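You operate a simulated robot arm through the tools that you are given. There is no shell and no other tool.

The job below is to be done with a simulated robot arm. You get a single attempt, and the scene is never put back.

Task
Fry the potato cake under the press till it is brown, then switch off.
Fine: into the cold oiled pan first, press on top, large ring on medium. Set down upright: patty press.

It is judged by the outcome, as a careful person would: the job done as asked, and still so three seconds after it is handed in. It fails if anything else is knocked over, pushed out of place, dropped, spilled or broken.

Robot
A 7-joint arm with a two-finger parallel gripper, fixed in place. Base frame: the origin is on the floor under the middle of its stand, x ahead of it, y to its left, z up. Readings come in mm, degrees, newtons and seconds.
With the tool pointing down near the work surface it reaches from about 300 to 680 mm from the base axis. Its first joint turns from -66.0 to 66.0 degrees. Payload 1.57 kg.
The tool frame sits at the grasp point between the pads (the TCP): z along the fingers, y along the line on which they close. The tips reach 30 mm beyond it. Largest opening 110 mm; finger width 24, thickness 12; the body of the gripper, 48 by 112 mm, starts 78 mm behind the TCP.
Orientation is that of the tool frame in the base frame, as a unit quaternion [x, y, z, w]. With the fingers straight down and closing along the base's y, the tool's x points along the base's -x, its y along +y and its z along -z.

Tools
- The arm moves only by the tool jog_arm. Its argument "commands" is a list of rows, each a list of 3 entries, a list of its own where there are three numbers: the turn, a rotation vector about the tool's x, y, z in degrees, then the shift along the tool's x, y, z in mm, then the finger opening in mm, from 0 to 110. In form: [[[rx, ry, rz], [dx, dy, dz], grip], ...]. A call has 1 to 20 rows; each row is the pose to reach, as a shift and turn from the pose commanded when the call began, along the tool's axes at that moment. Rows are played at 5 a second. More than 50 mm and 8.6 degrees between two rows, or a gripper value outside its range, and nothing of the call is played. Where a pose cannot be reached the arm comes as near as it can. A force on the tool above 50 N (or 10 N above the force at the start of the call, whichever is more), or a blocked arm, ends the call early, and 0.2 s more pass. Each finger travels about 108 mm/s and halts on what it meets, pressing with about 43 N; the grip force reading is that of the motor and also rises with nothing between the fingers. The clock runs only during rows and for 0.2 s after the last one: add rows that repeat a pose to give the fingers time. The reply holds the time, the measured pose of the TCP, the force on the tool along the base axes, the opening and the grip force, in the units named above and with some noise, with the torque about the TCP (base axes, N m) and any sound that the robot's microphone picked up.
- Cameras (640 x 400 px; columns grow to the right, rows downward): "scene" is fixed at [174.3, -402.3, 1398.4]; the picture's right is [0.67, -0.74, 0.00], its down [-0.45, -0.41, -0.79] and it looks along [0.58, 0.53, -0.61] (base axes); focal length 290 px, centre (320, 200). "wrist" rides on the gripper at [70, 16, -141] in the tool frame; the picture's right is [-0.23, 0.97, 0.00], its down [-0.85, -0.20, -0.48] and it looks along [-0.47, -0.11, 0.88] (tool axes); focal length 222 px, centre (320, 200). There is no depth. A picture from a camera that has moved, and an enlarged one, comes with that camera's place and axes in the base frame and with its lens.
- snapshot(camera): a new picture of that camera. No time passes.
- inspect(camera, box): a new picture of the part [left, top, right, bottom] of that camera's present view, enlarged. No time passes.
- close_job(): hands the job in; it is judged then, once.

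Nothing tells you positions but the pictures and the camera data. Unless the task says otherwise, let go and move clear before handing in.

The tools are called after "Request:" by a JSON object that holds its "api" and its "payload". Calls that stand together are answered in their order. jog_arm: Moves the arm, as the interface text tells. Its arguments: {"type":"object","properties":{"commands":{"type":"array","items":{"type":"array"}}},"required":["commands"]} The other tools are called the same way: snapshot (camera) takes a picture; inspect (camera, box) takes an enlarged picture of a part of a camera's view; close_job () hands the job in.

At the start:

```text
clock: 0.0
position: [291.3, -165.8, 1240.2]
tcp_rot: [-0.001, 1.0, 0.001, 0.001]
wrist_force: [0.1, -0.1, -0.3]
wrist_torque: [0.01, 0.0, 0.0]
width: 110.1
grip_force: 0.0
```

scene: 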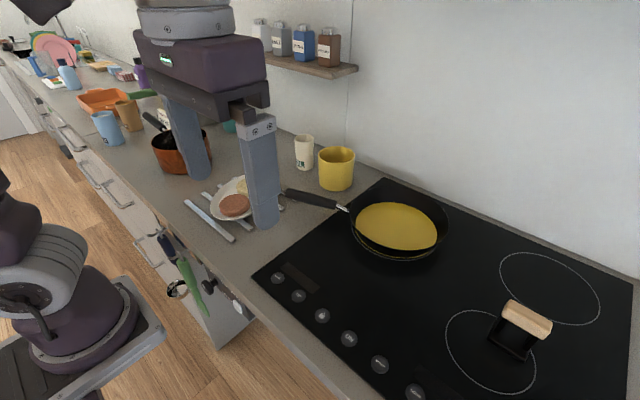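
wrist: 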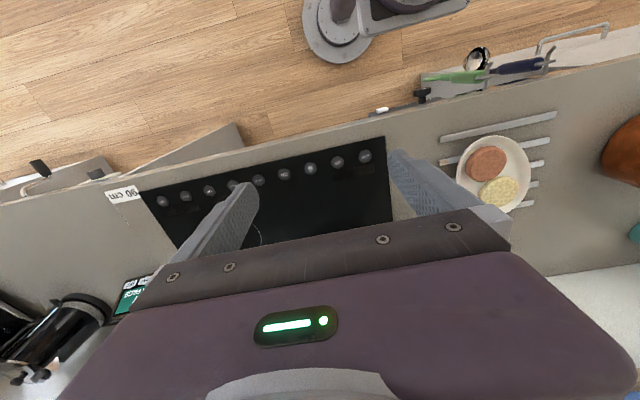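

I see a hob with an oiled yellow-based pan, a patty press with a wooden handle on the right of the hob, and a plate with two patties (a brown one and a pale yellow one). I'll look closer before moving.

Request:
{"api": "inspect", "payload": {"camera": "scene", "box": [240, 160, 460, 300]}}

Request:
{"api": "inspect", "payload": {"camera": "scene", "box": [400, 240, 640, 400]}}

Request:
{"api": "inspect", "payload": {"camera": "wrist", "box": [400, 90, 600, 230]}}

Request:
{"api": "inspect", "payload": {"camera": "scene", "box": [240, 240, 440, 400]}}

Request:
{"api": "inspect", "payload": {"camera": "wrist", "box": [100, 120, 420, 320]}}

```text
2.86 times, centred on (350, 230) of scene
camera zoom: at [174.3, -402.3, 1398.4], right [0.67, -0.74, 0.0], down [-0.45, -0.41, -0.79], along [0.58, 0.53, -0.61], focal length 828 px, centre (234, 114)
```

zoom: 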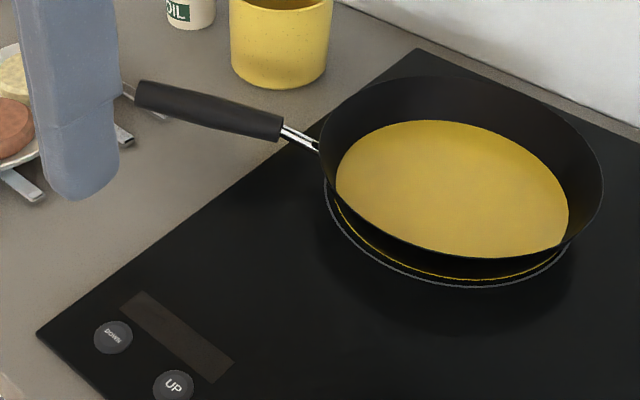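

```text
2.50 times, centred on (520, 320) of scene
camera zoom: at [174.3, -402.3, 1398.4], right [0.67, -0.74, 0.0], down [-0.45, -0.41, -0.79], along [0.58, 0.53, -0.61], focal length 724 px, centre (-180, -100)
```

zoom: 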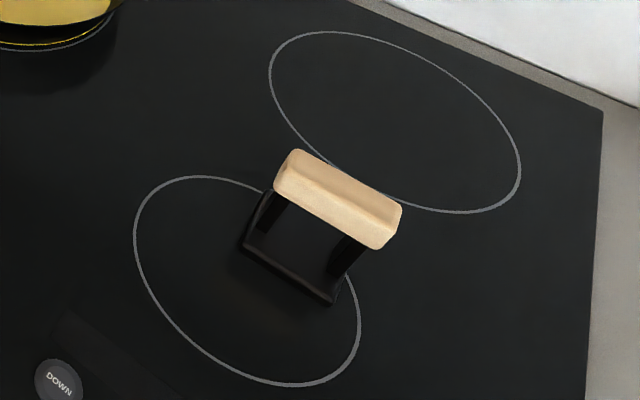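

```text
2.86 times, centred on (500, 160) of wrist
camera zoom: at [222.2, -149.4, 1380.9], right [0.23, 0.97, 0.0], down [0.85, -0.2, 0.48], along [0.47, -0.11, -0.88], focal length 635 px, centre (-194, 314)
```

zoom: 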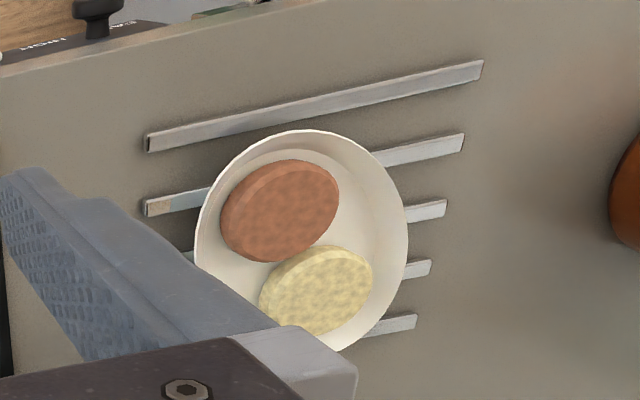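

```text
2.50 times, centred on (340, 320) of scene
camera zoom: at [174.3, -402.3, 1398.4], right [0.67, -0.74, 0.0], down [-0.45, -0.41, -0.79], along [0.58, 0.53, -0.61], focal length 724 px, centre (270, -100)
```

zoom: 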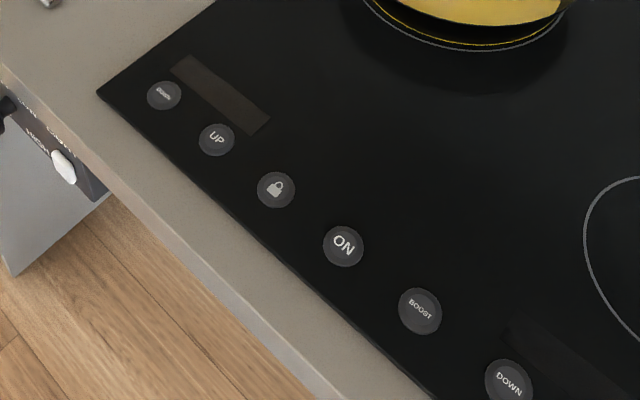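

```text
2.00 times, centred on (260, 220) of wrist
camera zoom: at [222.2, -149.4, 1380.9], right [0.23, 0.97, 0.0], down [0.85, -0.2, 0.48], along [0.47, -0.11, -0.88], focal length 444 px, centre (440, 160)
```

zoom: 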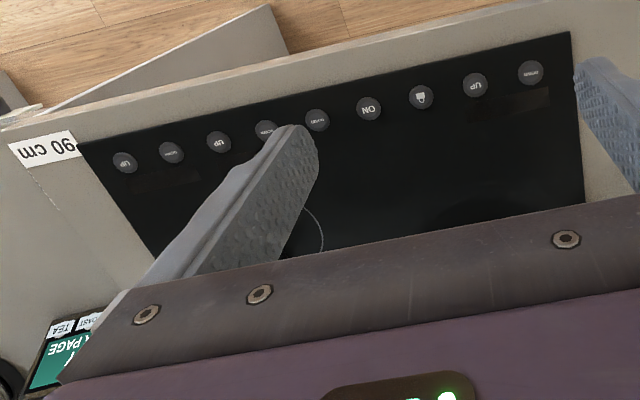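

The buttons line up at about x=393, z=900, and the pan appears to sit on the biggest ring. I'll check the front knob, the panel labels, and the plate more closely.

Request:
{"api": "inspect", "payload": {"camera": "scene", "box": [140, 220, 260, 320]}}

Request:
{"api": "inspect", "payload": {"camera": "wrist", "box": [130, 130, 260, 220]}}

Request:
{"api": "inspect", "payload": {"camera": "wrist", "box": [240, 130, 400, 240]}}

Request:
{"api": "inspect", "payload": {"camera": "scene", "box": [180, 160, 290, 250]}}

Request:
{"api": "inspect", "payload": {"camera": "wrist", "box": [380, 70, 470, 130]}}

```text
4.00 times, centred on (200, 270) of scene
camera zoom: at [174.3, -402.3, 1398.4], right [0.67, -0.74, 0.0], down [-0.45, -0.41, -0.79], along [0.58, 0.53, -0.61], focal length 1159 px, centre (800, -80)
```

zoom: 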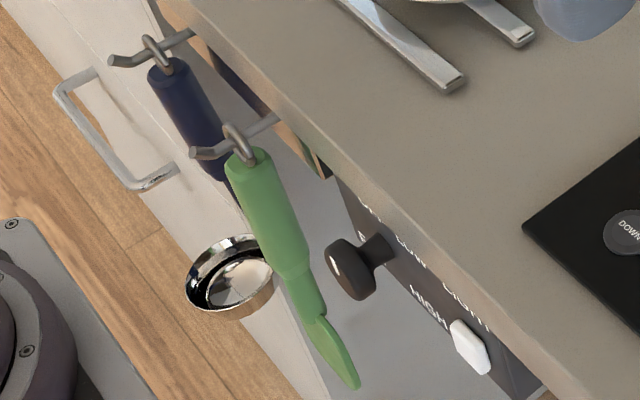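

```text
4.44 times, centred on (195, 175) of wrist
camera zoom: at [222.2, -149.4, 1380.9], right [0.23, 0.97, 0.0], down [0.85, -0.2, 0.48], along [0.47, -0.11, -0.88], focal length 987 px, centre (876, 311)
```

zoom: 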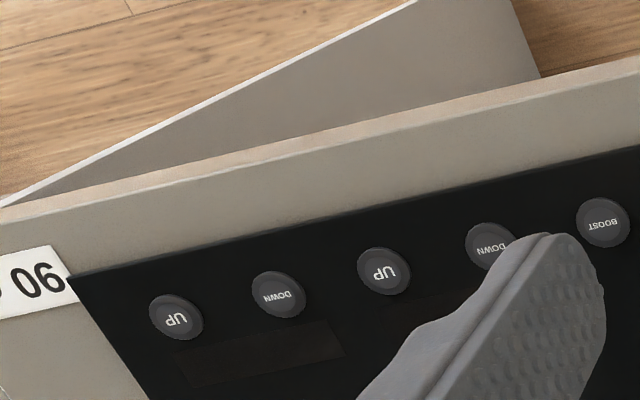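

```text
3.64 times, centred on (320, 185) of wrist
camera zoom: at [222.2, -149.4, 1380.9], right [0.23, 0.97, 0.0], down [0.85, -0.2, 0.48], along [0.47, -0.11, -0.88], focal length 808 px, centre (320, 254)
```

zoom: 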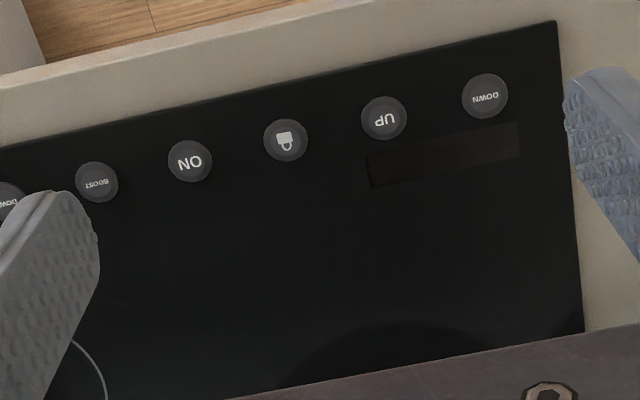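

```text
4.44 times, centred on (235, 205) of scene
camera zoom: at [174.3, -402.3, 1398.4], right [0.67, -0.74, 0.0], down [-0.45, -0.41, -0.79], along [0.58, 0.53, -0.61], focal length 1287 px, centre (698, 178)
```

zoom: 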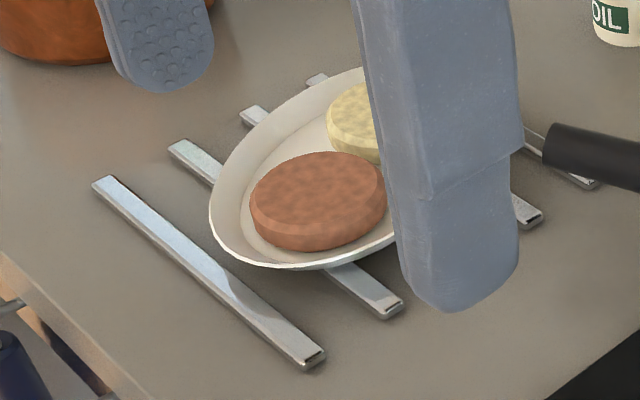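

```text
6.67 times, centred on (425, 100) of wrist
camera zoom: at [222.2, -149.4, 1380.9], right [0.23, 0.97, 0.0], down [0.85, -0.2, 0.48], along [0.47, -0.11, -0.88], focal length 1481 px, centre (-380, 867)
```

zoom: 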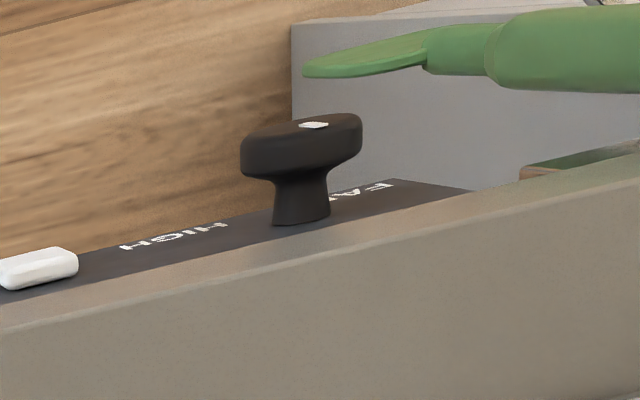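

Two patties: the pale yellow, mottled one is the potato cake, and the reddish one is something else. I'll move over the plate, high up, for a better look with the wrist camera.

Request:
{"api": "jog_arm", "payload": {"commands": [[[0, 0, 0], [-9.6, 38.8, 9], 110], [[0, 0, 0], [-19.2, 77.6, 18], 110], [[0, 0, 0], [-28.8, 116.4, 27], 110], [[0, 0, 0], [-38.4, 155.2, 36], 110], [[0, 0, 0], [-48, 194, 45], 110], [[0, 0, 0], [-57.6, 232.8, 54], 110], [[0, 0, 0], [-67.2, 271.6, 63], 110], [[0, 0, 0], [-76.8, 310.4, 72], 110], [[0, 0, 0], [-86.4, 349.2, 81], 110], [[0, 0, 0], [-96, 388, 90], 110]]}}

Request:
{"api": "snapshot", "payload": {"camera": "wrist"}}

Request:
{"api": "snapshot", "payload": {"camera": "scene"}}

```text
clock: 2.2
position: [389.0, 219.9, 1148.7]
tcp_rot: [-0.001, 1.0, 0.0, 0.0]
wrist_force: [-0.2, 0.5, 0.2]
wrist_torque: [0.0, -0.01, 0.01]
width: 109.9
grip_force: 0.0
```

```text
taken
camera wrist: at [319.3, 236.8, 1290.4], right [0.23, 0.97, 0.0], down [0.85, -0.2, 0.48], along [0.47, -0.11, -0.88], focal length 222 px, centre (320, 200)
```

wrist: 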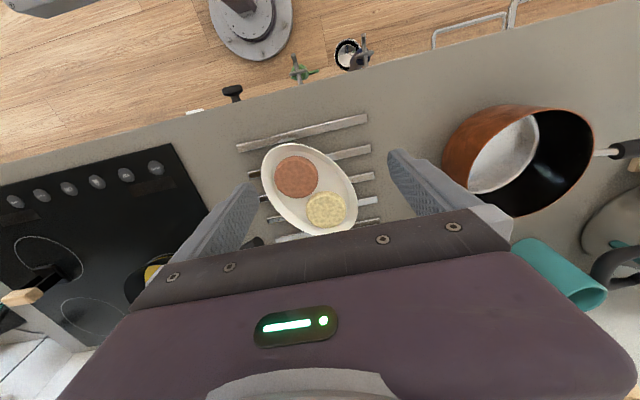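

```text
taken
```

scene: 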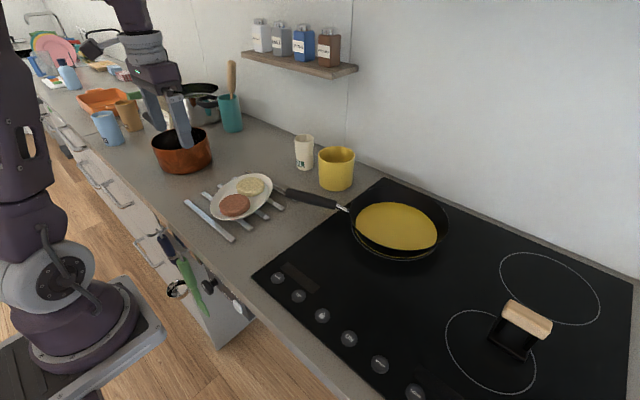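

Request:
{"api": "inspect", "payload": {"camera": "wrist", "box": [240, 100, 400, 240]}}

Request:
{"api": "inspect", "payload": {"camera": "scene", "box": [180, 150, 300, 250]}}

Request:
{"api": "inspect", "payload": {"camera": "scene", "box": [470, 280, 570, 370]}}

```text
2.86 times, centred on (320, 170) of wrist
camera zoom: at [319.3, 236.8, 1290.4], right [0.23, 0.97, 0.0], down [0.85, -0.2, 0.48], along [0.47, -0.11, -0.88], focal length 635 px, centre (320, 286)
```

zoom: 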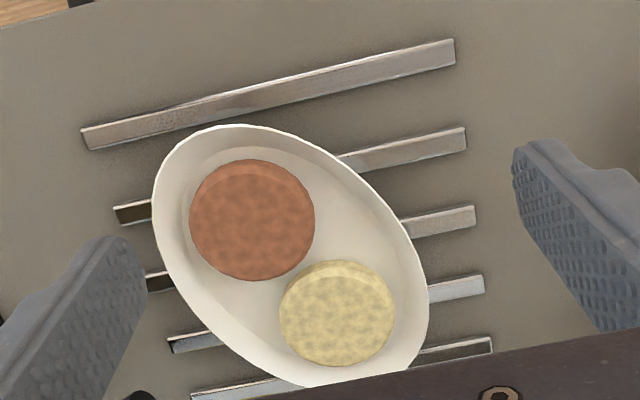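

```text
4.00 times, centred on (240, 200) of scene
camera zoom: at [174.3, -402.3, 1398.4], right [0.67, -0.74, 0.0], down [-0.45, -0.41, -0.79], along [0.58, 0.53, -0.61], focal length 1159 px, centre (640, 200)
```

zoom: 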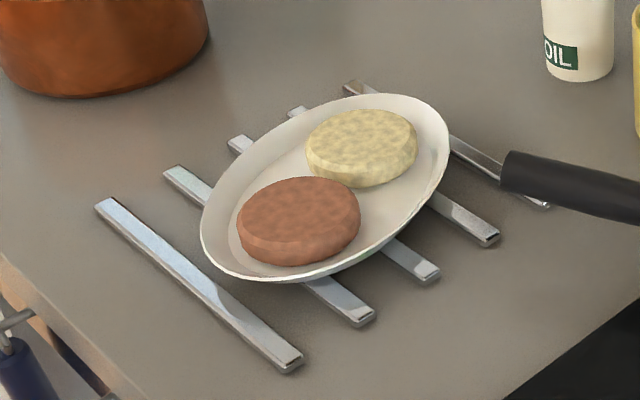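

```text
4.44 times, centred on (520, 325) of scene
camera zoom: at [174.3, -402.3, 1398.4], right [0.67, -0.74, 0.0], down [-0.45, -0.41, -0.79], along [0.58, 0.53, -0.61], focal length 1287 px, centre (-569, -356)
```

zoom: 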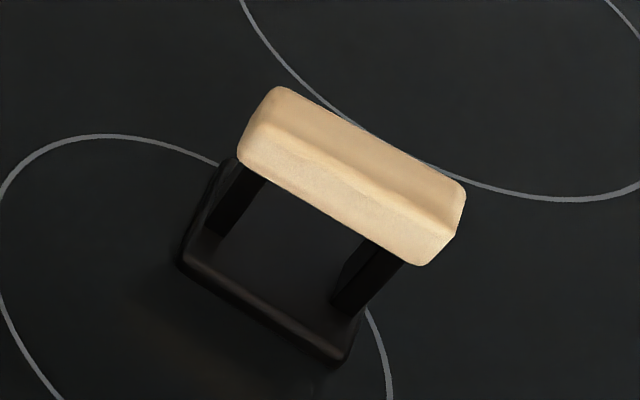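

The potato cake's top is at about (538, 198, 930), roughly 77 mm across, in an oval dish beside a red patty. I'll go and look at the press and hob from above next.

Request:
{"api": "jog_arm", "payload": {"commands": [[[0, 0, 0], [-7.9, -44.3, 0], 110], [[0, 0, 0], [-15.8, -88.6, 0], 110], [[0, 0, 0], [-23.7, -132.9, 0], 110], [[0, 0, 0], [-31.6, -177.2, 0], 110], [[0, 0, 0], [-39.5, -221.5, 0], 110], [[0, 0, 0], [-47.4, -265.8, 0], 110], [[0, 0, 0], [-55.3, -310.1, 0], 110], [[0, 0, 0], [-63.2, -354.4, 0], 110], [[0, 0, 0], [-71.1, -398.7, 0], 110], [[0, 0, 0], [-79, -443, 0], 110], [[0, 0, 0], [-86.9, -487.3, 0], 110], [[0, 0, 0], [-94.8, -531.6, 0], 110], [[0, 0, 0], [-102.7, -575.9, 0], 110], [[0, 0, 0], [-111, -620, 0], 110]]}}

Request:
{"api": "snapshot", "payload": {"camera": "wrist"}}

Request:
{"api": "inspect", "payload": {"camera": "wrist", "box": [220, 110, 380, 210]}}

```text
clock: 5.2
position: [482.0, -367.0, 1144.9]
tcp_rot: [0.0, 1.0, 0.001, 0.0]
wrist_force: [-0.4, -0.5, -0.1]
wrist_torque: [-0.01, -0.02, 0.02]
width: 109.9
grip_force: 0.1
out of reach, approached as far as the arm can: row 14
```

```text
taken
camera wrist: at [413.1, -350.2, 1286.4], right [0.23, 0.97, 0.0], down [0.86, -0.2, 0.48], along [0.46, -0.11, -0.88], focal length 222 px, centre (320, 200)
```

wrist: 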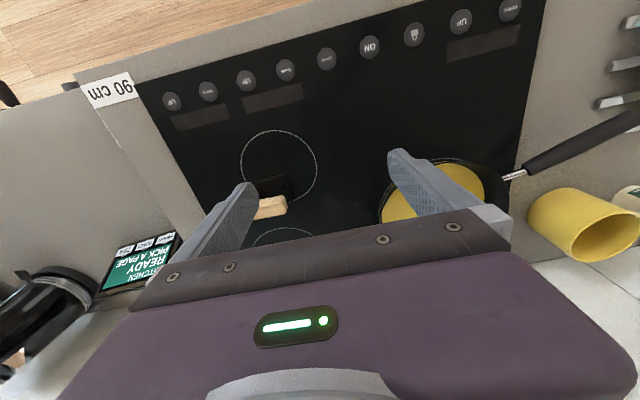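

```text
4.00 times, centred on (300, 160) of wrist
camera zoom: at [413.1, -350.2, 1286.4], right [0.23, 0.97, 0.0], down [0.86, -0.2, 0.48], along [0.46, -0.11, -0.88], focal length 888 px, centre (400, 360)
```

zoom: 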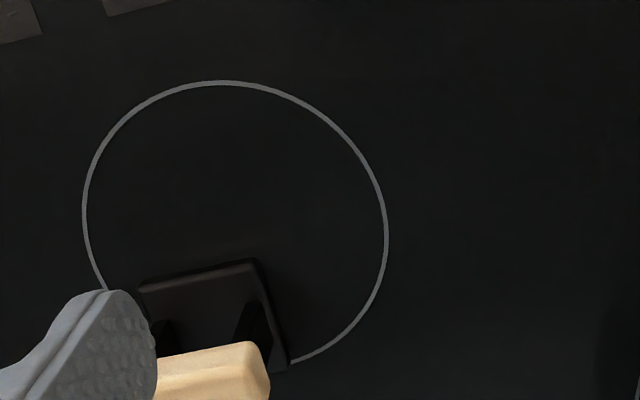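

The arm stops at about 606 mm radius this high up, so the press at (577, -480) and the pan at about (692, -186) will need a tilted tool. I'll tilt outward by 30° over the hob to test this and see the pan and press better.

Request:
{"api": "jog_arm", "payload": {"commands": [[[0, -6, 0], [0.4, 37.4, 9], 110], [[0, -12, 0], [0.8, 74.8, 18], 110], [[0, -18, 0], [1.2, 112.2, 27], 110], [[0, -24, 0], [1.6, 149.6, 36], 110], [[0, -30, 0], [2, 187, 45], 110]]}}

Request:
{"api": "snapshot", "payload": {"camera": "wrist"}}

Request:
{"api": "snapshot", "payload": {"camera": "scene"}}

```text
clock: 6.4
position: [482.7, -178.1, 1102.6]
tcp_rot: [0.0, 0.966, 0.0, 0.26]
wrist_force: [0.4, 0.4, 0.1]
wrist_torque: [0.02, -0.01, -0.01]
width: 109.9
grip_force: 0.0
```

```text
taken
camera wrist: at [352.3, -160.5, 1189.5], right [0.2, 0.97, 0.11], down [0.5, -0.2, 0.84], along [0.84, -0.11, -0.53], focal length 222 px, centre (320, 200)
```

wrist: 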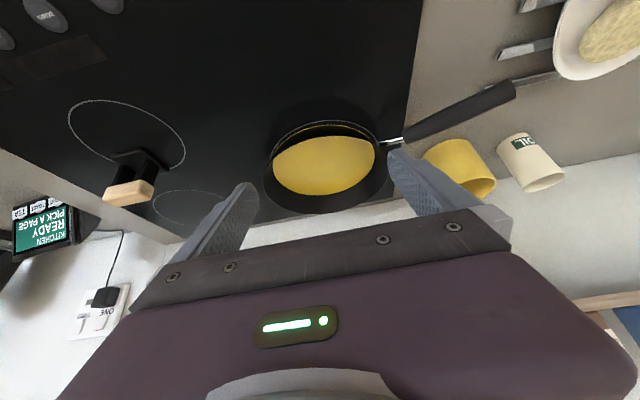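

```text
taken
```

scene: 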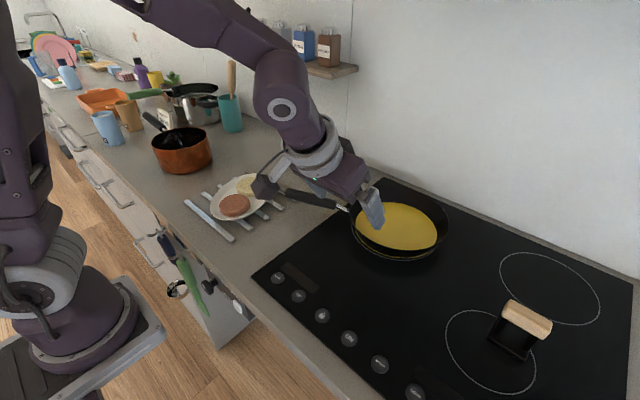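

Request:
{"api": "inspect", "payload": {"camera": "wrist", "box": [240, 80, 420, 220]}}

Request:
{"api": "inspect", "payload": {"camera": "wrist", "box": [60, 90, 220, 230]}}

Request:
{"api": "inspect", "payload": {"camera": "wrist", "box": [0, 180, 140, 350]}}

```text
2.86 times, centred on (330, 150) of wrist
camera zoom: at [352.3, -160.5, 1189.5], right [0.2, 0.97, 0.11], down [0.5, -0.2, 0.84], along [0.84, -0.11, -0.53], focal length 635 px, centre (291, 343)
```

zoom: 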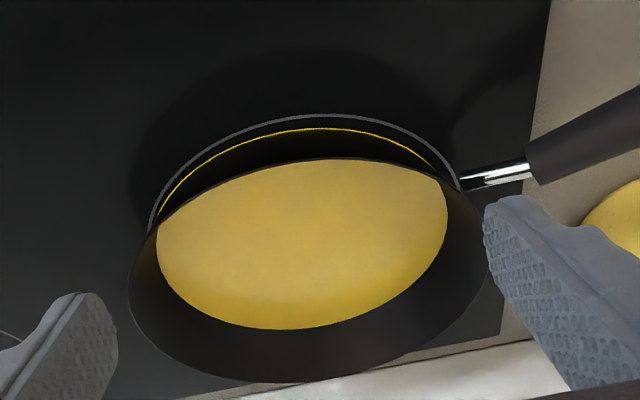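

```text
2.86 times, centred on (140, 160) of wrist
camera zoom: at [352.3, -160.5, 1189.5], right [0.2, 0.97, 0.11], down [0.5, -0.2, 0.84], along [0.84, -0.11, -0.53], focal length 635 px, centre (834, 314)
```

zoom: 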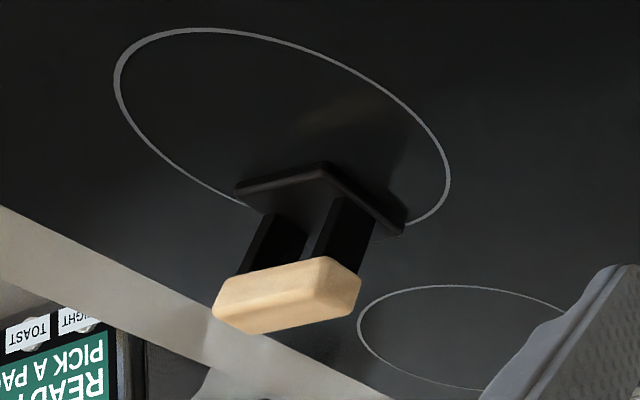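

```text
2.35 times, centred on (70, 265) of wrist
camera zoom: at [352.3, -160.5, 1189.5], right [0.2, 0.97, 0.11], down [0.5, -0.2, 0.84], along [0.84, -0.11, -0.53], focal length 523 px, centre (908, 47)
```

zoom: 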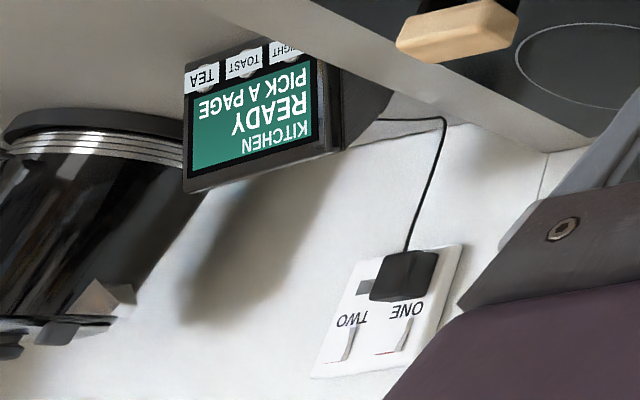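

The pan is centred near (688, -189) with its rim at about z=945, and the press is upright with its handle along y. Now I'll go above the potato cake with a small 12° outward tilt, turning the fingers to close across the plate.

Request:
{"api": "jog_arm", "payload": {"commands": [[[0, 2, 0], [-3.96, 41.34, 4.54], 110], [[0, 4, 0], [-7.92, 82.68, 9.08], 110], [[0, 6, 0], [-11.88, 124.02, 13.62], 110], [[0, 8, 0], [-15.84, 165.36, 18.16], 110], [[0, 10, 0], [-19.8, 206.7, 22.7], 110], [[0, 12, 0], [-23.76, 248.04, 27.24], 110], [[0, 14, 0], [-27.72, 289.38, 31.78], 110], [[0, 16, 0], [-31.68, 330.72, 36.32], 110], [[0, 18, 0], [-35.64, 372.06, 40.86], 110]]}}

Request:
{"api": "jog_arm", "payload": {"commands": [[[-1.663, 0, -7.825], [0, 0, 0], 110], [[-3.326, 0, -15.65], [0, 0, 0], 110], [[-4.989, 0, -23.475], [0, 0, 0], 110], [[-6.652, 0, -31.3], [0, 0, 0], 110], [[-8.315, 0, -39.125], [0, 0, 0], 110]]}}

Request:
{"api": "snapshot", "payload": {"camera": "wrist"}}

Request:
{"api": "snapshot", "payload": {"camera": "scene"}}

```text
clock: 8.4
position: [533.7, 195.2, 1085.8]
tcp_rot: [0.0, 0.995, 0.0, 0.105]
wrist_force: [0.3, -0.4, 0.3]
wrist_torque: [-0.01, 0.0, -0.04]
width: 110.2
grip_force: 0.0
```

```text
clock: 9.6
position: [534.5, 195.3, 1083.6]
tcp_rot: [-0.342, 0.934, 0.036, 0.098]
wrist_force: [-0.1, -0.1, 0.6]
wrist_torque: [-0.03, 0.03, -0.02]
width: 110.0
grip_force: 0.2
```

```text
taken
camera wrist: at [449.3, 144.4, 1207.5], right [-0.46, 0.89, 0.05], down [0.69, 0.32, 0.65], along [0.56, 0.33, -0.76], focal length 222 px, centre (320, 200)
```

wrist: 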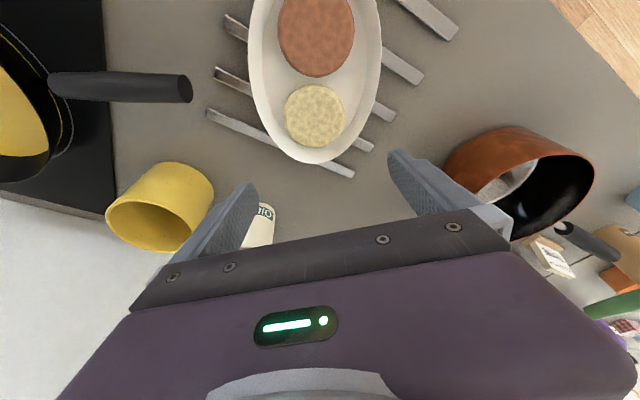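

```text
taken
```

scene: 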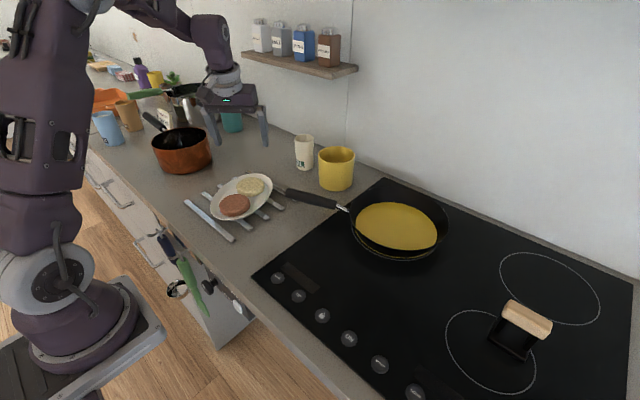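

Request:
{"api": "inspect", "payload": {"camera": "wrist", "box": [240, 50, 400, 180]}}

```text
3.08 times, centred on (320, 115) of wrist
camera zoom: at [449.3, 144.4, 1207.5], right [-0.46, 0.89, 0.05], down [0.69, 0.32, 0.65], along [0.56, 0.33, -0.76], focal length 684 px, centre (320, 462)
```

zoom: 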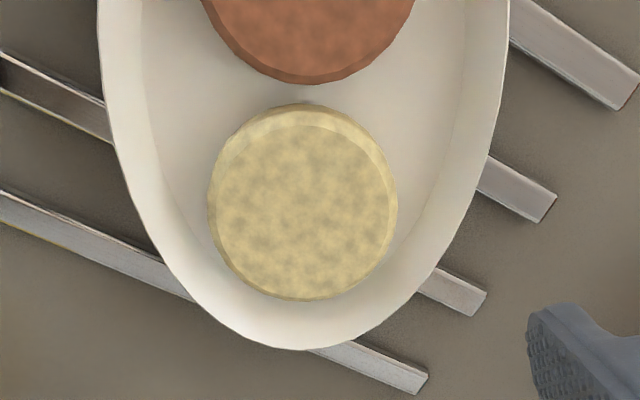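

The yellow cake projects where I expected. The fingers should close exactly across the dish, so I'll yaw 16° back, narrow the opening to 86 mm, and come down to z=1000 to check alignment.

Request:
{"api": "jog_arm", "payload": {"commands": [[[1.665, 0, 7.825], [9.0, 0.37, 41.35], 100], [[3.33, 0, 15.65], [18.0, 0.74, 82.7], 86], [[3.33, 0, 15.65], [18.0, 0.74, 82.7], 86]]}}

Request:
{"api": "snapshot", "payload": {"camera": "wrist"}}

Request:
{"api": "snapshot", "payload": {"camera": "scene"}}

```text
clock: 10.4
position: [532.7, 195.0, 997.9]
tcp_rot: [-0.206, 0.973, 0.021, 0.102]
wrist_force: [0.2, -0.4, -0.1]
wrist_torque: [0.01, -0.01, 0.01]
width: 86.2
grip_force: 0.1
```

```text
taken
camera wrist: at [438.3, 171.1, 1122.5], right [-0.19, 0.98, 0.05], down [0.75, 0.12, 0.65], along [0.63, 0.16, -0.76], focal length 222 px, centre (320, 200)
```

wrist: 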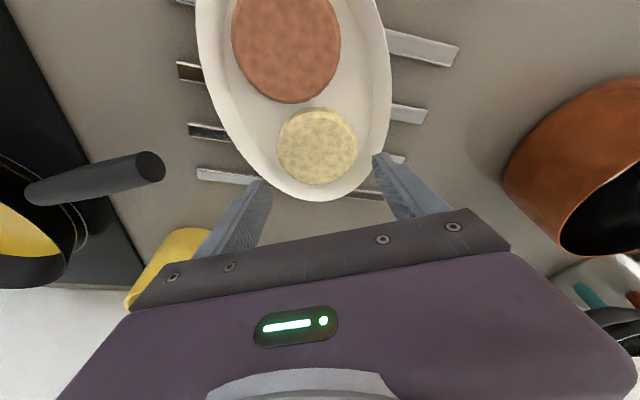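

```text
taken
```

scene: 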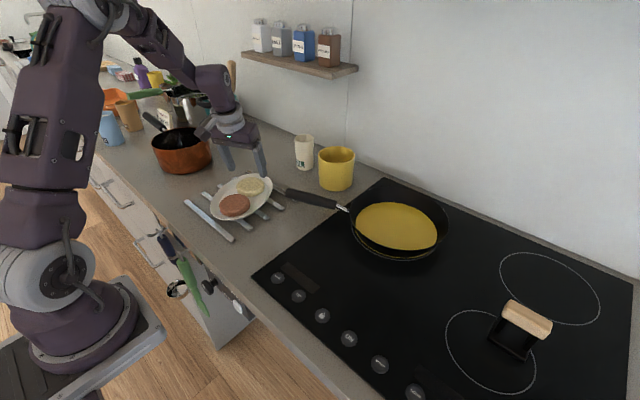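

Request:
{"api": "inspect", "payload": {"camera": "wrist", "box": [230, 90, 410, 210]}}

Request:
{"api": "inspect", "payload": {"camera": "scene", "box": [190, 130, 290, 220]}}

```text
3.33 times, centred on (320, 150) of wrist
camera zoom: at [438.3, 171.1, 1122.5], right [-0.19, 0.98, 0.05], down [0.75, 0.12, 0.65], along [0.63, 0.16, -0.76], focal length 740 px, centre (320, 367)
```

zoom: 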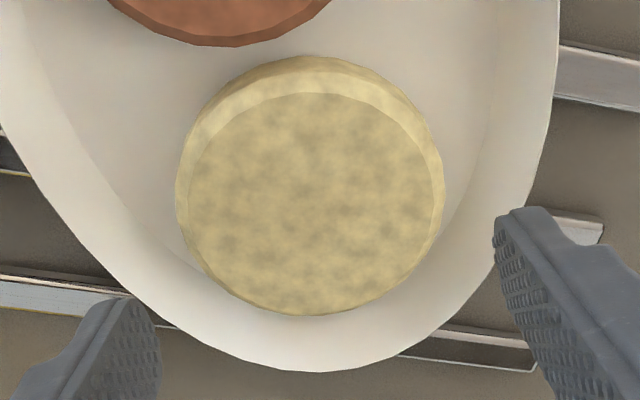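

```text
4.44 times, centred on (240, 175) of scene
camera zoom: at [174.3, -402.3, 1398.4], right [0.67, -0.74, 0.0], down [-0.45, -0.41, -0.79], along [0.58, 0.53, -0.61], focal length 1287 px, centre (676, 311)
```

zoom: 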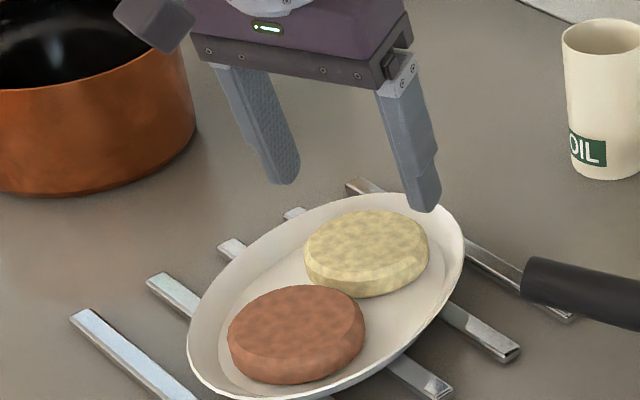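

Aligned: in the tool frame the cake is within about 0.5 mm of centre across the fingers. I'll narrow to 83 mm and lower until the tips are level with the cake's top, then check.

Request:
{"api": "jog_arm", "payload": {"commands": [[[0, 0, 0], [4.2, 0, 19.6], 83], [[0, 0, 0], [8.1, 0, 38.1], 83], [[0, 0, 0], [8.1, 0, 38.1], 83]]}}

Request:
{"api": "inspect", "payload": {"camera": "wrist", "box": [230, 90, 410, 210]}}

Request:
{"api": "inspect", "payload": {"camera": "scene", "box": [190, 130, 290, 220]}}

```text
clock: 11.2
position: [533.4, 195.1, 959.5]
tcp_rot: [-0.207, 0.973, 0.021, 0.103]
wrist_force: [-0.5, 0.6, 0.5]
wrist_torque: [-0.01, 0.02, 0.02]
width: 83.0
grip_force: 0.1
```

```text
3.33 times, centred on (320, 150) of wrist
camera zoom: at [437.8, 171.1, 1082.6], right [-0.19, 0.98, 0.05], down [0.75, 0.12, 0.65], along [0.63, 0.16, -0.76], focal length 740 px, centre (320, 367)
```

zoom: 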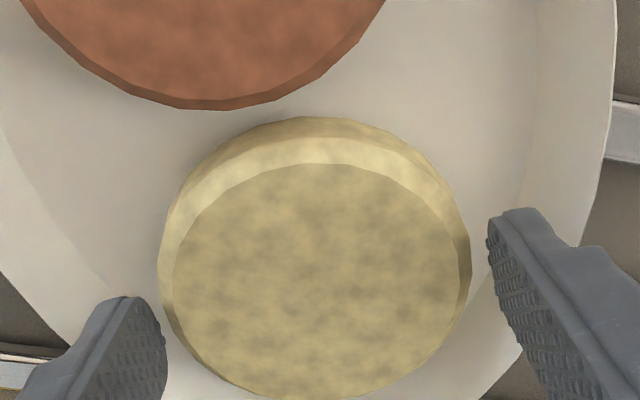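

```text
4.44 times, centred on (240, 175) of scene
camera zoom: at [174.3, -402.3, 1398.4], right [0.67, -0.74, 0.0], down [-0.45, -0.41, -0.79], along [0.58, 0.53, -0.61], focal length 1287 px, centre (676, 311)
```

zoom: 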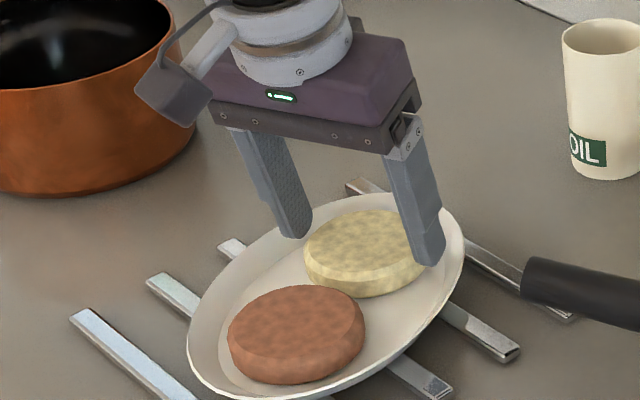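

The cake is centred to within about 1 mm between the fingers, with the tips level with its top. I'll lower another 11 mm in small steps with the same opening, then check the force.

Request:
{"api": "jog_arm", "payload": {"commands": [[[0, 0, 0], [0.6, -0.5, 2.9], 83.5], [[0, 0, 0], [1.2, -0.5, 5.9], 83.5], [[0, 0, 0], [1.8, -0.5, 8.8], 83.5], [[0, 0, 0], [2.3, -0.5, 10.8], 83.5]]}}

Request:
{"api": "inspect", "payload": {"camera": "wrist", "box": [230, 90, 410, 210]}}

Request:
{"api": "inspect", "payload": {"camera": "scene", "box": [190, 130, 290, 220]}}

```text
clock: 12.2
position: [534.0, 194.2, 950.2]
tcp_rot: [-0.207, 0.972, 0.022, 0.104]
wrist_force: [-6.8, 2.5, 28.6]
wrist_torque: [-0.97, -0.8, -0.2]
width: 78.8
grip_force: 0.1
```

```text
3.33 times, centred on (320, 150) of wrist
camera zoom: at [438.0, 169.6, 1073.5], right [-0.19, 0.98, 0.05], down [0.75, 0.12, 0.65], along [0.63, 0.16, -0.76], focal length 740 px, centre (320, 367)
```

zoom: 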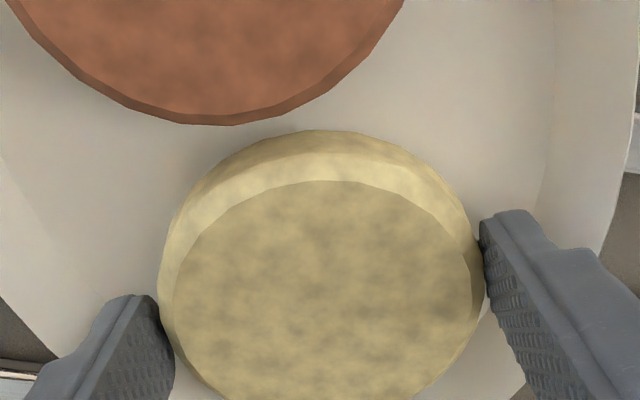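

```text
4.44 times, centred on (240, 175) of scene
camera zoom: at [173.6, -402.4, 1398.5], right [0.67, -0.74, 0.0], down [-0.45, -0.41, -0.79], along [0.58, 0.53, -0.61], focal length 1287 px, centre (676, 311)
```

zoom: 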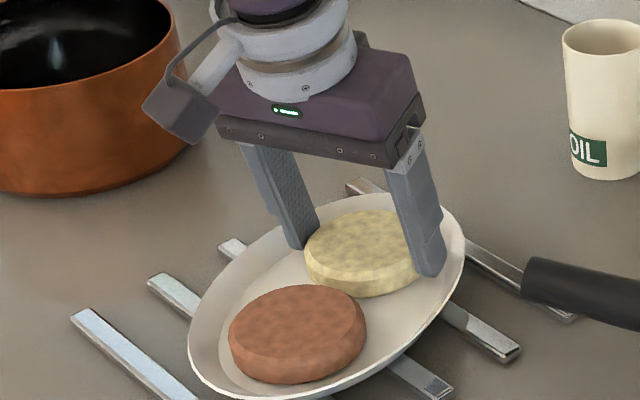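

The fingertips have met the dish's sloped rim and pushed up with about 29 N, with the tips roughly 10 mm below the cake's top. I'll ease up 1.5 mm and close gently on the cake.

Request:
{"api": "jog_arm", "payload": {"commands": [[[0, 0, 0], [-0.3, 0, -1.5], 79], [[0, 0, 0], [-0.3, 0, -1.5], 76], [[0, 0, 0], [-0.3, 0, -1.5], 75], [[0, 0, 0], [-0.3, 0, -1.5], 74], [[0, 0, 0], [-0.3, 0, -1.5], 74]]}}

Request:
{"api": "inspect", "payload": {"camera": "wrist", "box": [230, 90, 410, 210]}}

```text
clock: 13.4
position: [534.3, 192.9, 948.6]
tcp_rot: [-0.207, 0.973, 0.022, 0.1]
wrist_force: [-0.5, 2.2, 3.6]
wrist_torque: [0.1, -0.13, 0.1]
width: 76.6
grip_force: 42.9
```

```text
3.33 times, centred on (320, 150) of wrist
camera zoom: at [438.2, 169.3, 1073.5], right [-0.19, 0.98, 0.05], down [0.76, 0.12, 0.64], along [0.63, 0.16, -0.76], focal length 740 px, centre (320, 367)
```

zoom: 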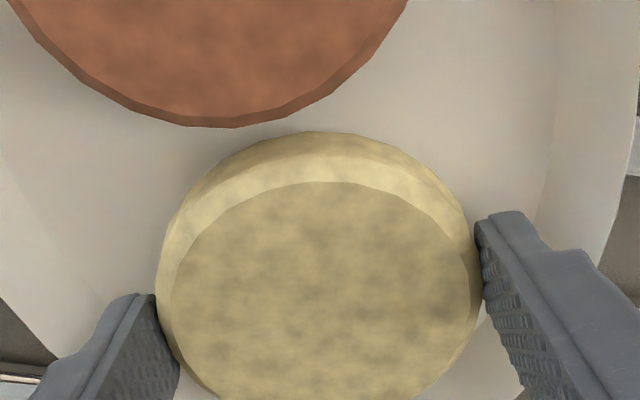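

The cake is gripped at 76.6 mm with 43 N. I'll lift slowly and check that it comes up level.

Request:
{"api": "jog_arm", "payload": {"commands": [[[0, 0, 0], [-1, 0, -4.9], 74], [[0, 0, 0], [-2.1, 0, -9.8], 74], [[0, 0, 0], [-4.2, 0, -19.6], 74], [[0, 0, 0], [-6.2, 0, -29.3], 74], [[0, 0, 0], [-6.2, 0, -29.3], 74]]}}

Request:
{"api": "inspect", "payload": {"camera": "wrist", "box": [230, 90, 410, 210]}}

Request:
{"api": "inspect", "payload": {"camera": "scene", "box": [190, 130, 290, 220]}}

```text
clock: 14.6
position: [531.9, 193.6, 979.4]
tcp_rot: [-0.207, 0.973, 0.022, 0.102]
wrist_force: [0.2, 0.3, 0.4]
wrist_torque: [0.04, -0.03, 0.0]
width: 74.1
grip_force: 0.1
```

```text
3.33 times, centred on (320, 150) of wrist
camera zoom: at [437.4, 169.2, 1103.8], right [-0.19, 0.98, 0.05], down [0.75, 0.12, 0.65], along [0.63, 0.16, -0.76], focal length 740 px, centre (320, 367)
```

zoom: 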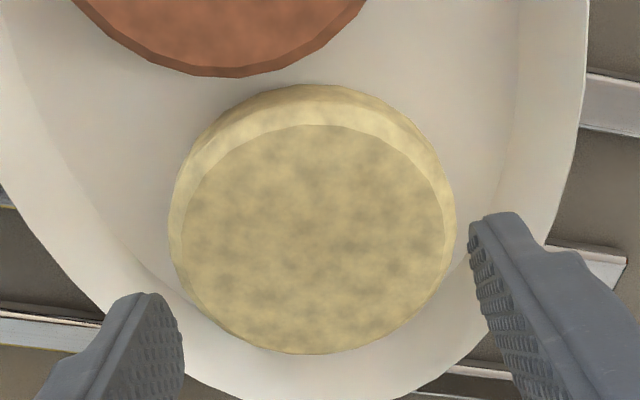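

```text
4.44 times, centred on (240, 175) of scene
camera zoom: at [174.3, -402.3, 1398.4], right [0.67, -0.74, 0.0], down [-0.45, -0.41, -0.79], along [0.58, 0.53, -0.61], focal length 1287 px, centre (676, 311)
```

zoom: 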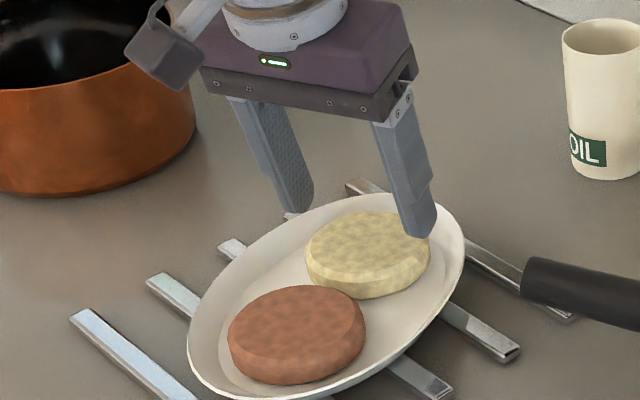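

The cake slipped off the tips because they only caught its chamfered upper edge; it is still lying in place on the dish. I'll measure its height and edges more carefully before retrying.

Request:
{"api": "inspect", "payload": {"camera": "scene", "box": [225, 165, 295, 210]}}

Request:
{"api": "inspect", "payload": {"camera": "wrist", "box": [260, 100, 380, 210]}}

```text
8.89 times, centred on (260, 188) of scene
camera zoom: at [174.3, -402.3, 1398.4], right [0.67, -0.74, 0.0], down [-0.45, -0.41, -0.79], along [0.58, 0.53, -0.61], focal length 2575 px, centre (853, 311)
```

zoom: 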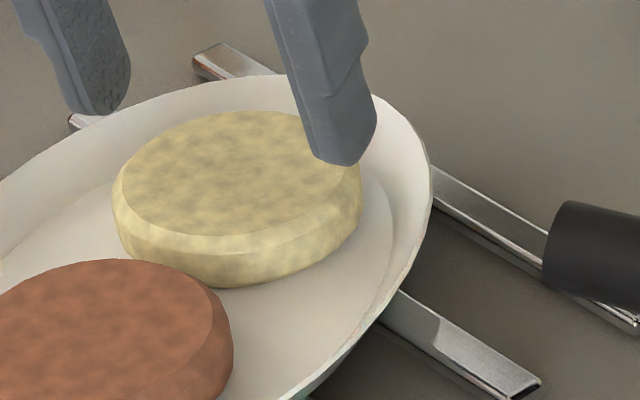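

```text
3.64 times, centred on (320, 155) of wrist
camera zoom: at [437.4, 169.2, 1103.8], right [-0.19, 0.98, 0.05], down [0.75, 0.12, 0.65], along [0.63, 0.16, -0.76], focal length 808 px, centre (320, 364)
```

zoom: 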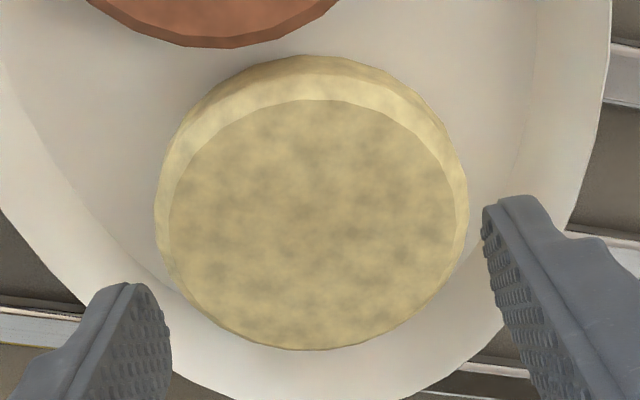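

The cake is about 77 mm across with its top near z=932, and only the finger on the −y side had touched the rim slope. I'll turn the grasp 8° toward the wider part of the dish, tilt slightly more, and go in with less clearance so the tips sit deeper.

Request:
{"api": "jog_arm", "payload": {"commands": [[[1.66, 0, 7.82], [2.73, 0.37, -0.58], 84], [[1.66, 0, 7.82], [2.73, 0.37, -0.58], 84]]}}

Request:
{"api": "jog_arm", "payload": {"commands": [[[0, -3, 0], [1.5, 0, 7], 82], [[0, -6, 0], [3, 0, 14], 82], [[0, -6, 0], [3, 0, 14], 82]]}}

Request:
{"api": "inspect", "payload": {"camera": "wrist", "box": [230, 90, 410, 210]}}

Request:
{"api": "inspect", "payload": {"camera": "scene", "box": [225, 165, 295, 210]}}

```text
clock: 15.2
position: [529.9, 192.2, 980.4]
tcp_rot: [-0.137, 0.985, 0.014, 0.104]
wrist_force: [-0.5, -0.9, 0.6]
wrist_torque: [-0.03, 0.04, -0.02]
width: 84.1
grip_force: 0.0
```

```text
clock: 16.0
position: [531.2, 192.8, 966.0]
tcp_rot: [-0.137, 0.978, 0.022, 0.154]
wrist_force: [0.0, 1.2, 0.0]
wrist_torque: [-0.03, 0.01, 0.01]
width: 82.0
grip_force: 0.1
```

```text
3.33 times, centred on (320, 150) of wrist
camera zoom: at [421.0, 178.9, 1078.5], right [-0.06, 1.0, 0.07], down [0.69, -0.01, 0.72], along [0.72, 0.09, -0.69], focal length 740 px, centre (320, 367)
```

zoom: 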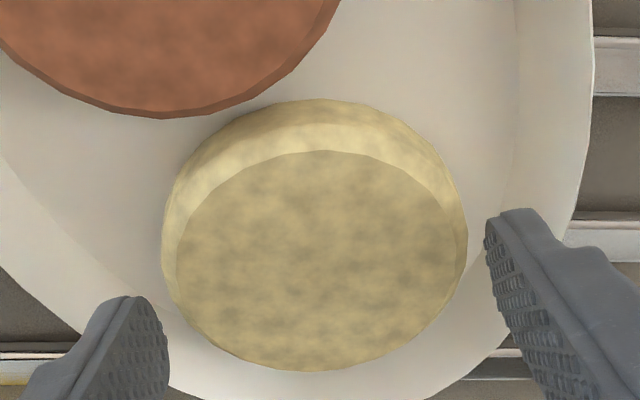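

```text
8.89 times, centred on (260, 188) of scene
camera zoom: at [174.3, -402.3, 1398.4], right [0.67, -0.74, 0.0], down [-0.45, -0.41, -0.79], along [0.58, 0.53, -0.61], focal length 2575 px, centre (853, 311)
```

zoom: 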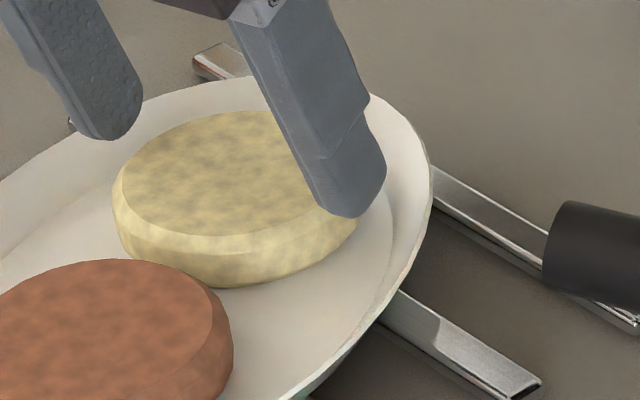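

The tips are rounded, so going lower makes a real difference. I'm now centred within about 1 mm, and I'll lower further in two stages while watching the force.

Request:
{"api": "jog_arm", "payload": {"commands": [[[0, 0, 0], [1.5, 0.5, 4.8], 80.5], [[0, 0, 0], [3.1, 0.5, 9.5], 80.5], [[0, 0, 0], [4.3, 0.5, 13.3], 80.5]]}}

Request:
{"api": "inspect", "payload": {"camera": "wrist", "box": [230, 90, 410, 210]}}

Request:
{"api": "inspect", "payload": {"camera": "scene", "box": [225, 165, 295, 210]}}

```text
clock: 16.8
position: [529.3, 193.0, 951.7]
tcp_rot: [-0.138, 0.978, 0.022, 0.155]
wrist_force: [-0.2, -0.1, -0.1]
wrist_torque: [-0.04, -0.01, 0.01]
width: 80.3
grip_force: 0.1
```

```text
3.33 times, centred on (320, 150) of wrist
camera zoom: at [420.9, 179.0, 1064.8], right [-0.06, 1.0, 0.07], down [0.69, -0.01, 0.72], along [0.72, 0.09, -0.69], focal length 740 px, centre (320, 367)
```

zoom: 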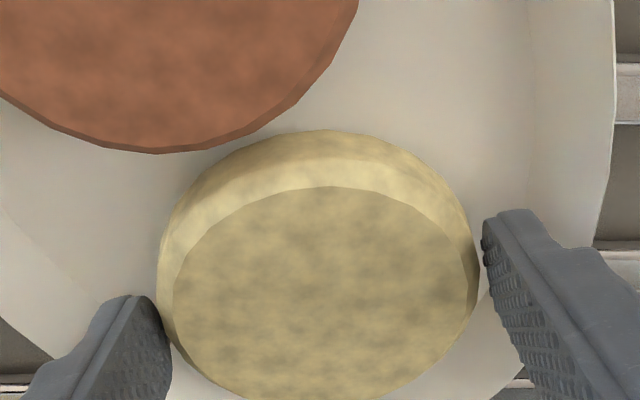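

```text
8.89 times, centred on (260, 188) of scene
camera zoom: at [174.3, -402.3, 1398.4], right [0.67, -0.74, 0.0], down [-0.45, -0.41, -0.79], along [0.58, 0.53, -0.61], focal length 2575 px, centre (853, 311)
```

zoom: 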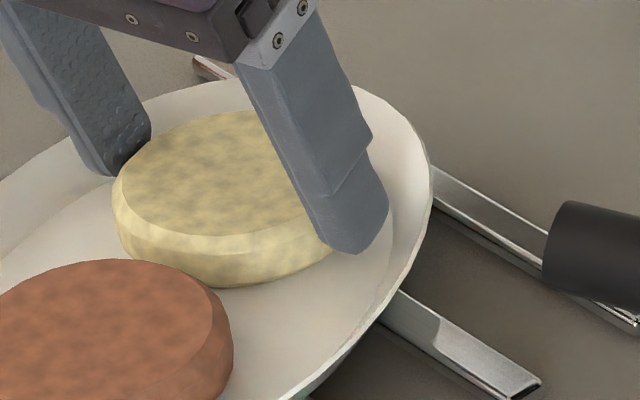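

No contact so far, with the tips at about z=922.6. I'll continue down in 1.5 mm steps.

Request:
{"api": "jog_arm", "payload": {"commands": [[[0, 0, 0], [0.5, 0, 1.4], 80], [[0, 0, 0], [0.9, 0, 2.9], 80], [[0, 0, 0], [1.4, 0, 4.3], 80]]}}

Request:
{"api": "inspect", "payload": {"camera": "scene", "box": [225, 165, 295, 210]}}

```text
clock: 17.6
position: [530.0, 193.0, 949.3]
tcp_rot: [-0.137, 0.978, 0.022, 0.157]
wrist_force: [-0.6, -4.5, 19.8]
wrist_torque: [0.72, 0.29, 0.06]
width: 77.1
grip_force: 0.0
```

```text
8.89 times, centred on (260, 188) of scene
camera zoom: at [174.0, -402.6, 1398.4], right [0.67, -0.74, 0.0], down [-0.45, -0.41, -0.79], along [0.58, 0.53, -0.61], focal length 2575 px, centre (853, 311)
```

zoom: 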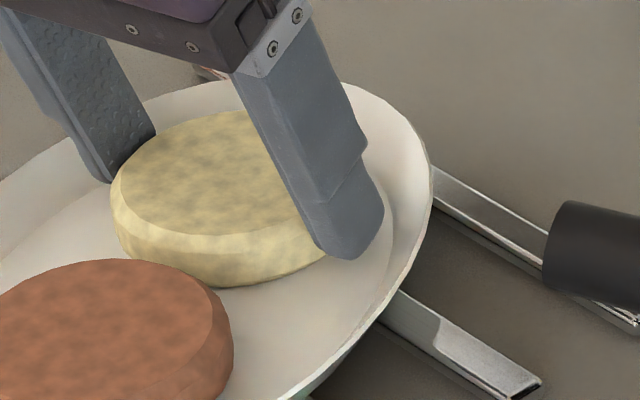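

This time the +y finger met the slope, at about the same depth. The dish is wider toward its middle, so I'll grip the cake lightly and slide it about 4 mm inward across the dish, then regrip deeper.

Request:
{"api": "jog_arm", "payload": {"commands": [[[0, 0, 0], [0, 0, 0], 75], [[0, 0, 0], [0, 0, 0], 75], [[0, 0, 0], [-0.4, 0, -1.3], 75], [[0, 0, 0], [1.0, -0.7, -1.8], 75], [[0, 0, 0], [2.4, -1.2, -2.2], 75], [[0, 0, 0], [3.6, -1.6, -2.6], 75], [[0, 0, 0], [3.6, -1.6, -2.6], 75]]}}

Request:
{"api": "inspect", "payload": {"camera": "wrist", "box": [230, 90, 410, 210]}}

Request:
{"api": "inspect", "payload": {"camera": "scene", "box": [225, 165, 295, 210]}}

```text
clock: 19.2
position: [527.1, 190.2, 947.9]
tcp_rot: [-0.137, 0.978, 0.021, 0.155]
wrist_force: [-0.7, -0.8, -0.6]
wrist_torque: [0.02, -0.01, 0.0]
width: 76.0
grip_force: 5.1
```

```text
3.33 times, centred on (320, 150) of wrist
camera zoom: at [417.2, 177.1, 1061.7], right [-0.06, 1.0, 0.07], down [0.69, -0.01, 0.72], along [0.72, 0.09, -0.69], focal length 740 px, centre (320, 367)
```

zoom: 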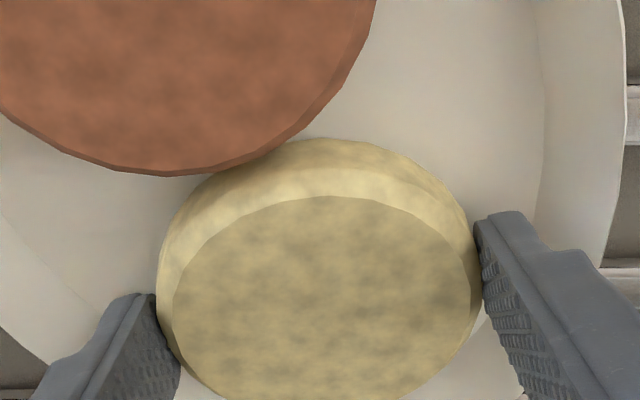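

```text
8.89 times, centred on (260, 188) of scene
camera zoom: at [174.3, -402.3, 1398.4], right [0.67, -0.74, 0.0], down [-0.45, -0.41, -0.79], along [0.58, 0.53, -0.61], focal length 2575 px, centre (853, 311)
```

zoom: 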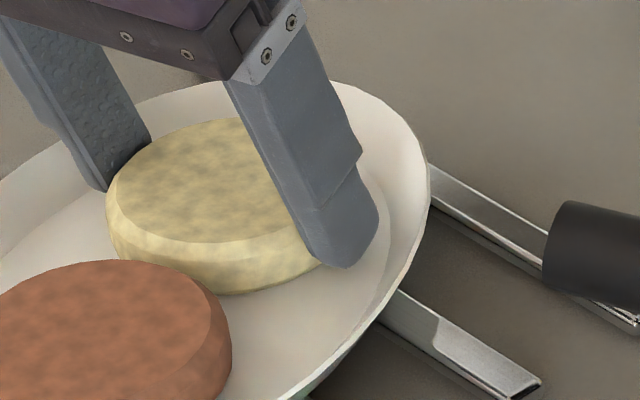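

The cake slid about 3.5 mm inward and the red patty hasn't moved. I'll open slightly and lower further in small steps.

Request:
{"api": "jog_arm", "payload": {"commands": [[[0, 0, 0], [0, 0, 0], 79.5], [[0, 0, 0], [0, 0, 0], 79.5], [[0, 0, 0], [0.5, 0, 1.4], 79.5], [[0, 0, 0], [0.9, 0, 2.9], 79.5]]}}

```text
clock: 20.2
position: [526.5, 191.8, 947.0]
tcp_rot: [-0.138, 0.978, 0.023, 0.156]
wrist_force: [-4.7, 0.4, 15.9]
wrist_torque: [-0.42, -0.13, -0.12]
width: 78.0
grip_force: 0.0
```

Tips are now at about z=918, roughly 2–3 mm deeper. I'll close firmly and make a slow trial lift.

Request:
{"api": "jog_arm", "payload": {"commands": [[[0, 0, 0], [0, 0, 0], 74], [[0, 0, 0], [0, 0, 0], 70], [[0, 0, 0], [0, 0, 0], 68], [[0, 0, 0], [0, 0, 0], 68]]}}

Request:
{"api": "inspect", "payload": {"camera": "scene", "box": [225, 165, 295, 210]}}

```text
clock: 21.2
position: [527.7, 190.7, 946.1]
tcp_rot: [-0.138, 0.978, 0.022, 0.155]
wrist_force: [-0.1, 0.4, 23.7]
wrist_torque: [-0.09, -0.03, -0.07]
width: 75.1
grip_force: 42.6
```

```text
8.89 times, centred on (260, 188) of scene
camera zoom: at [173.9, -402.5, 1398.4], right [0.67, -0.74, 0.0], down [-0.45, -0.41, -0.79], along [0.58, 0.53, -0.61], focal length 2575 px, centre (853, 311)
```

zoom: 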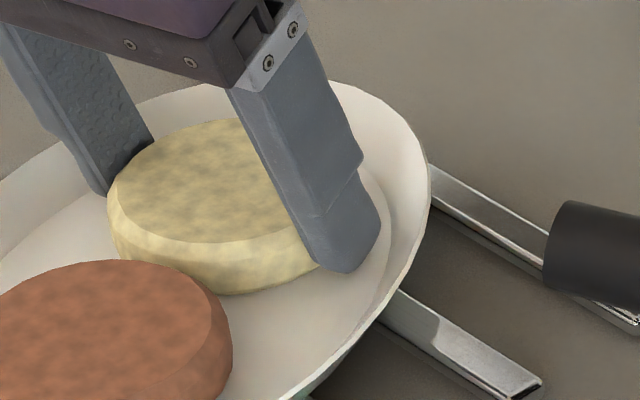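

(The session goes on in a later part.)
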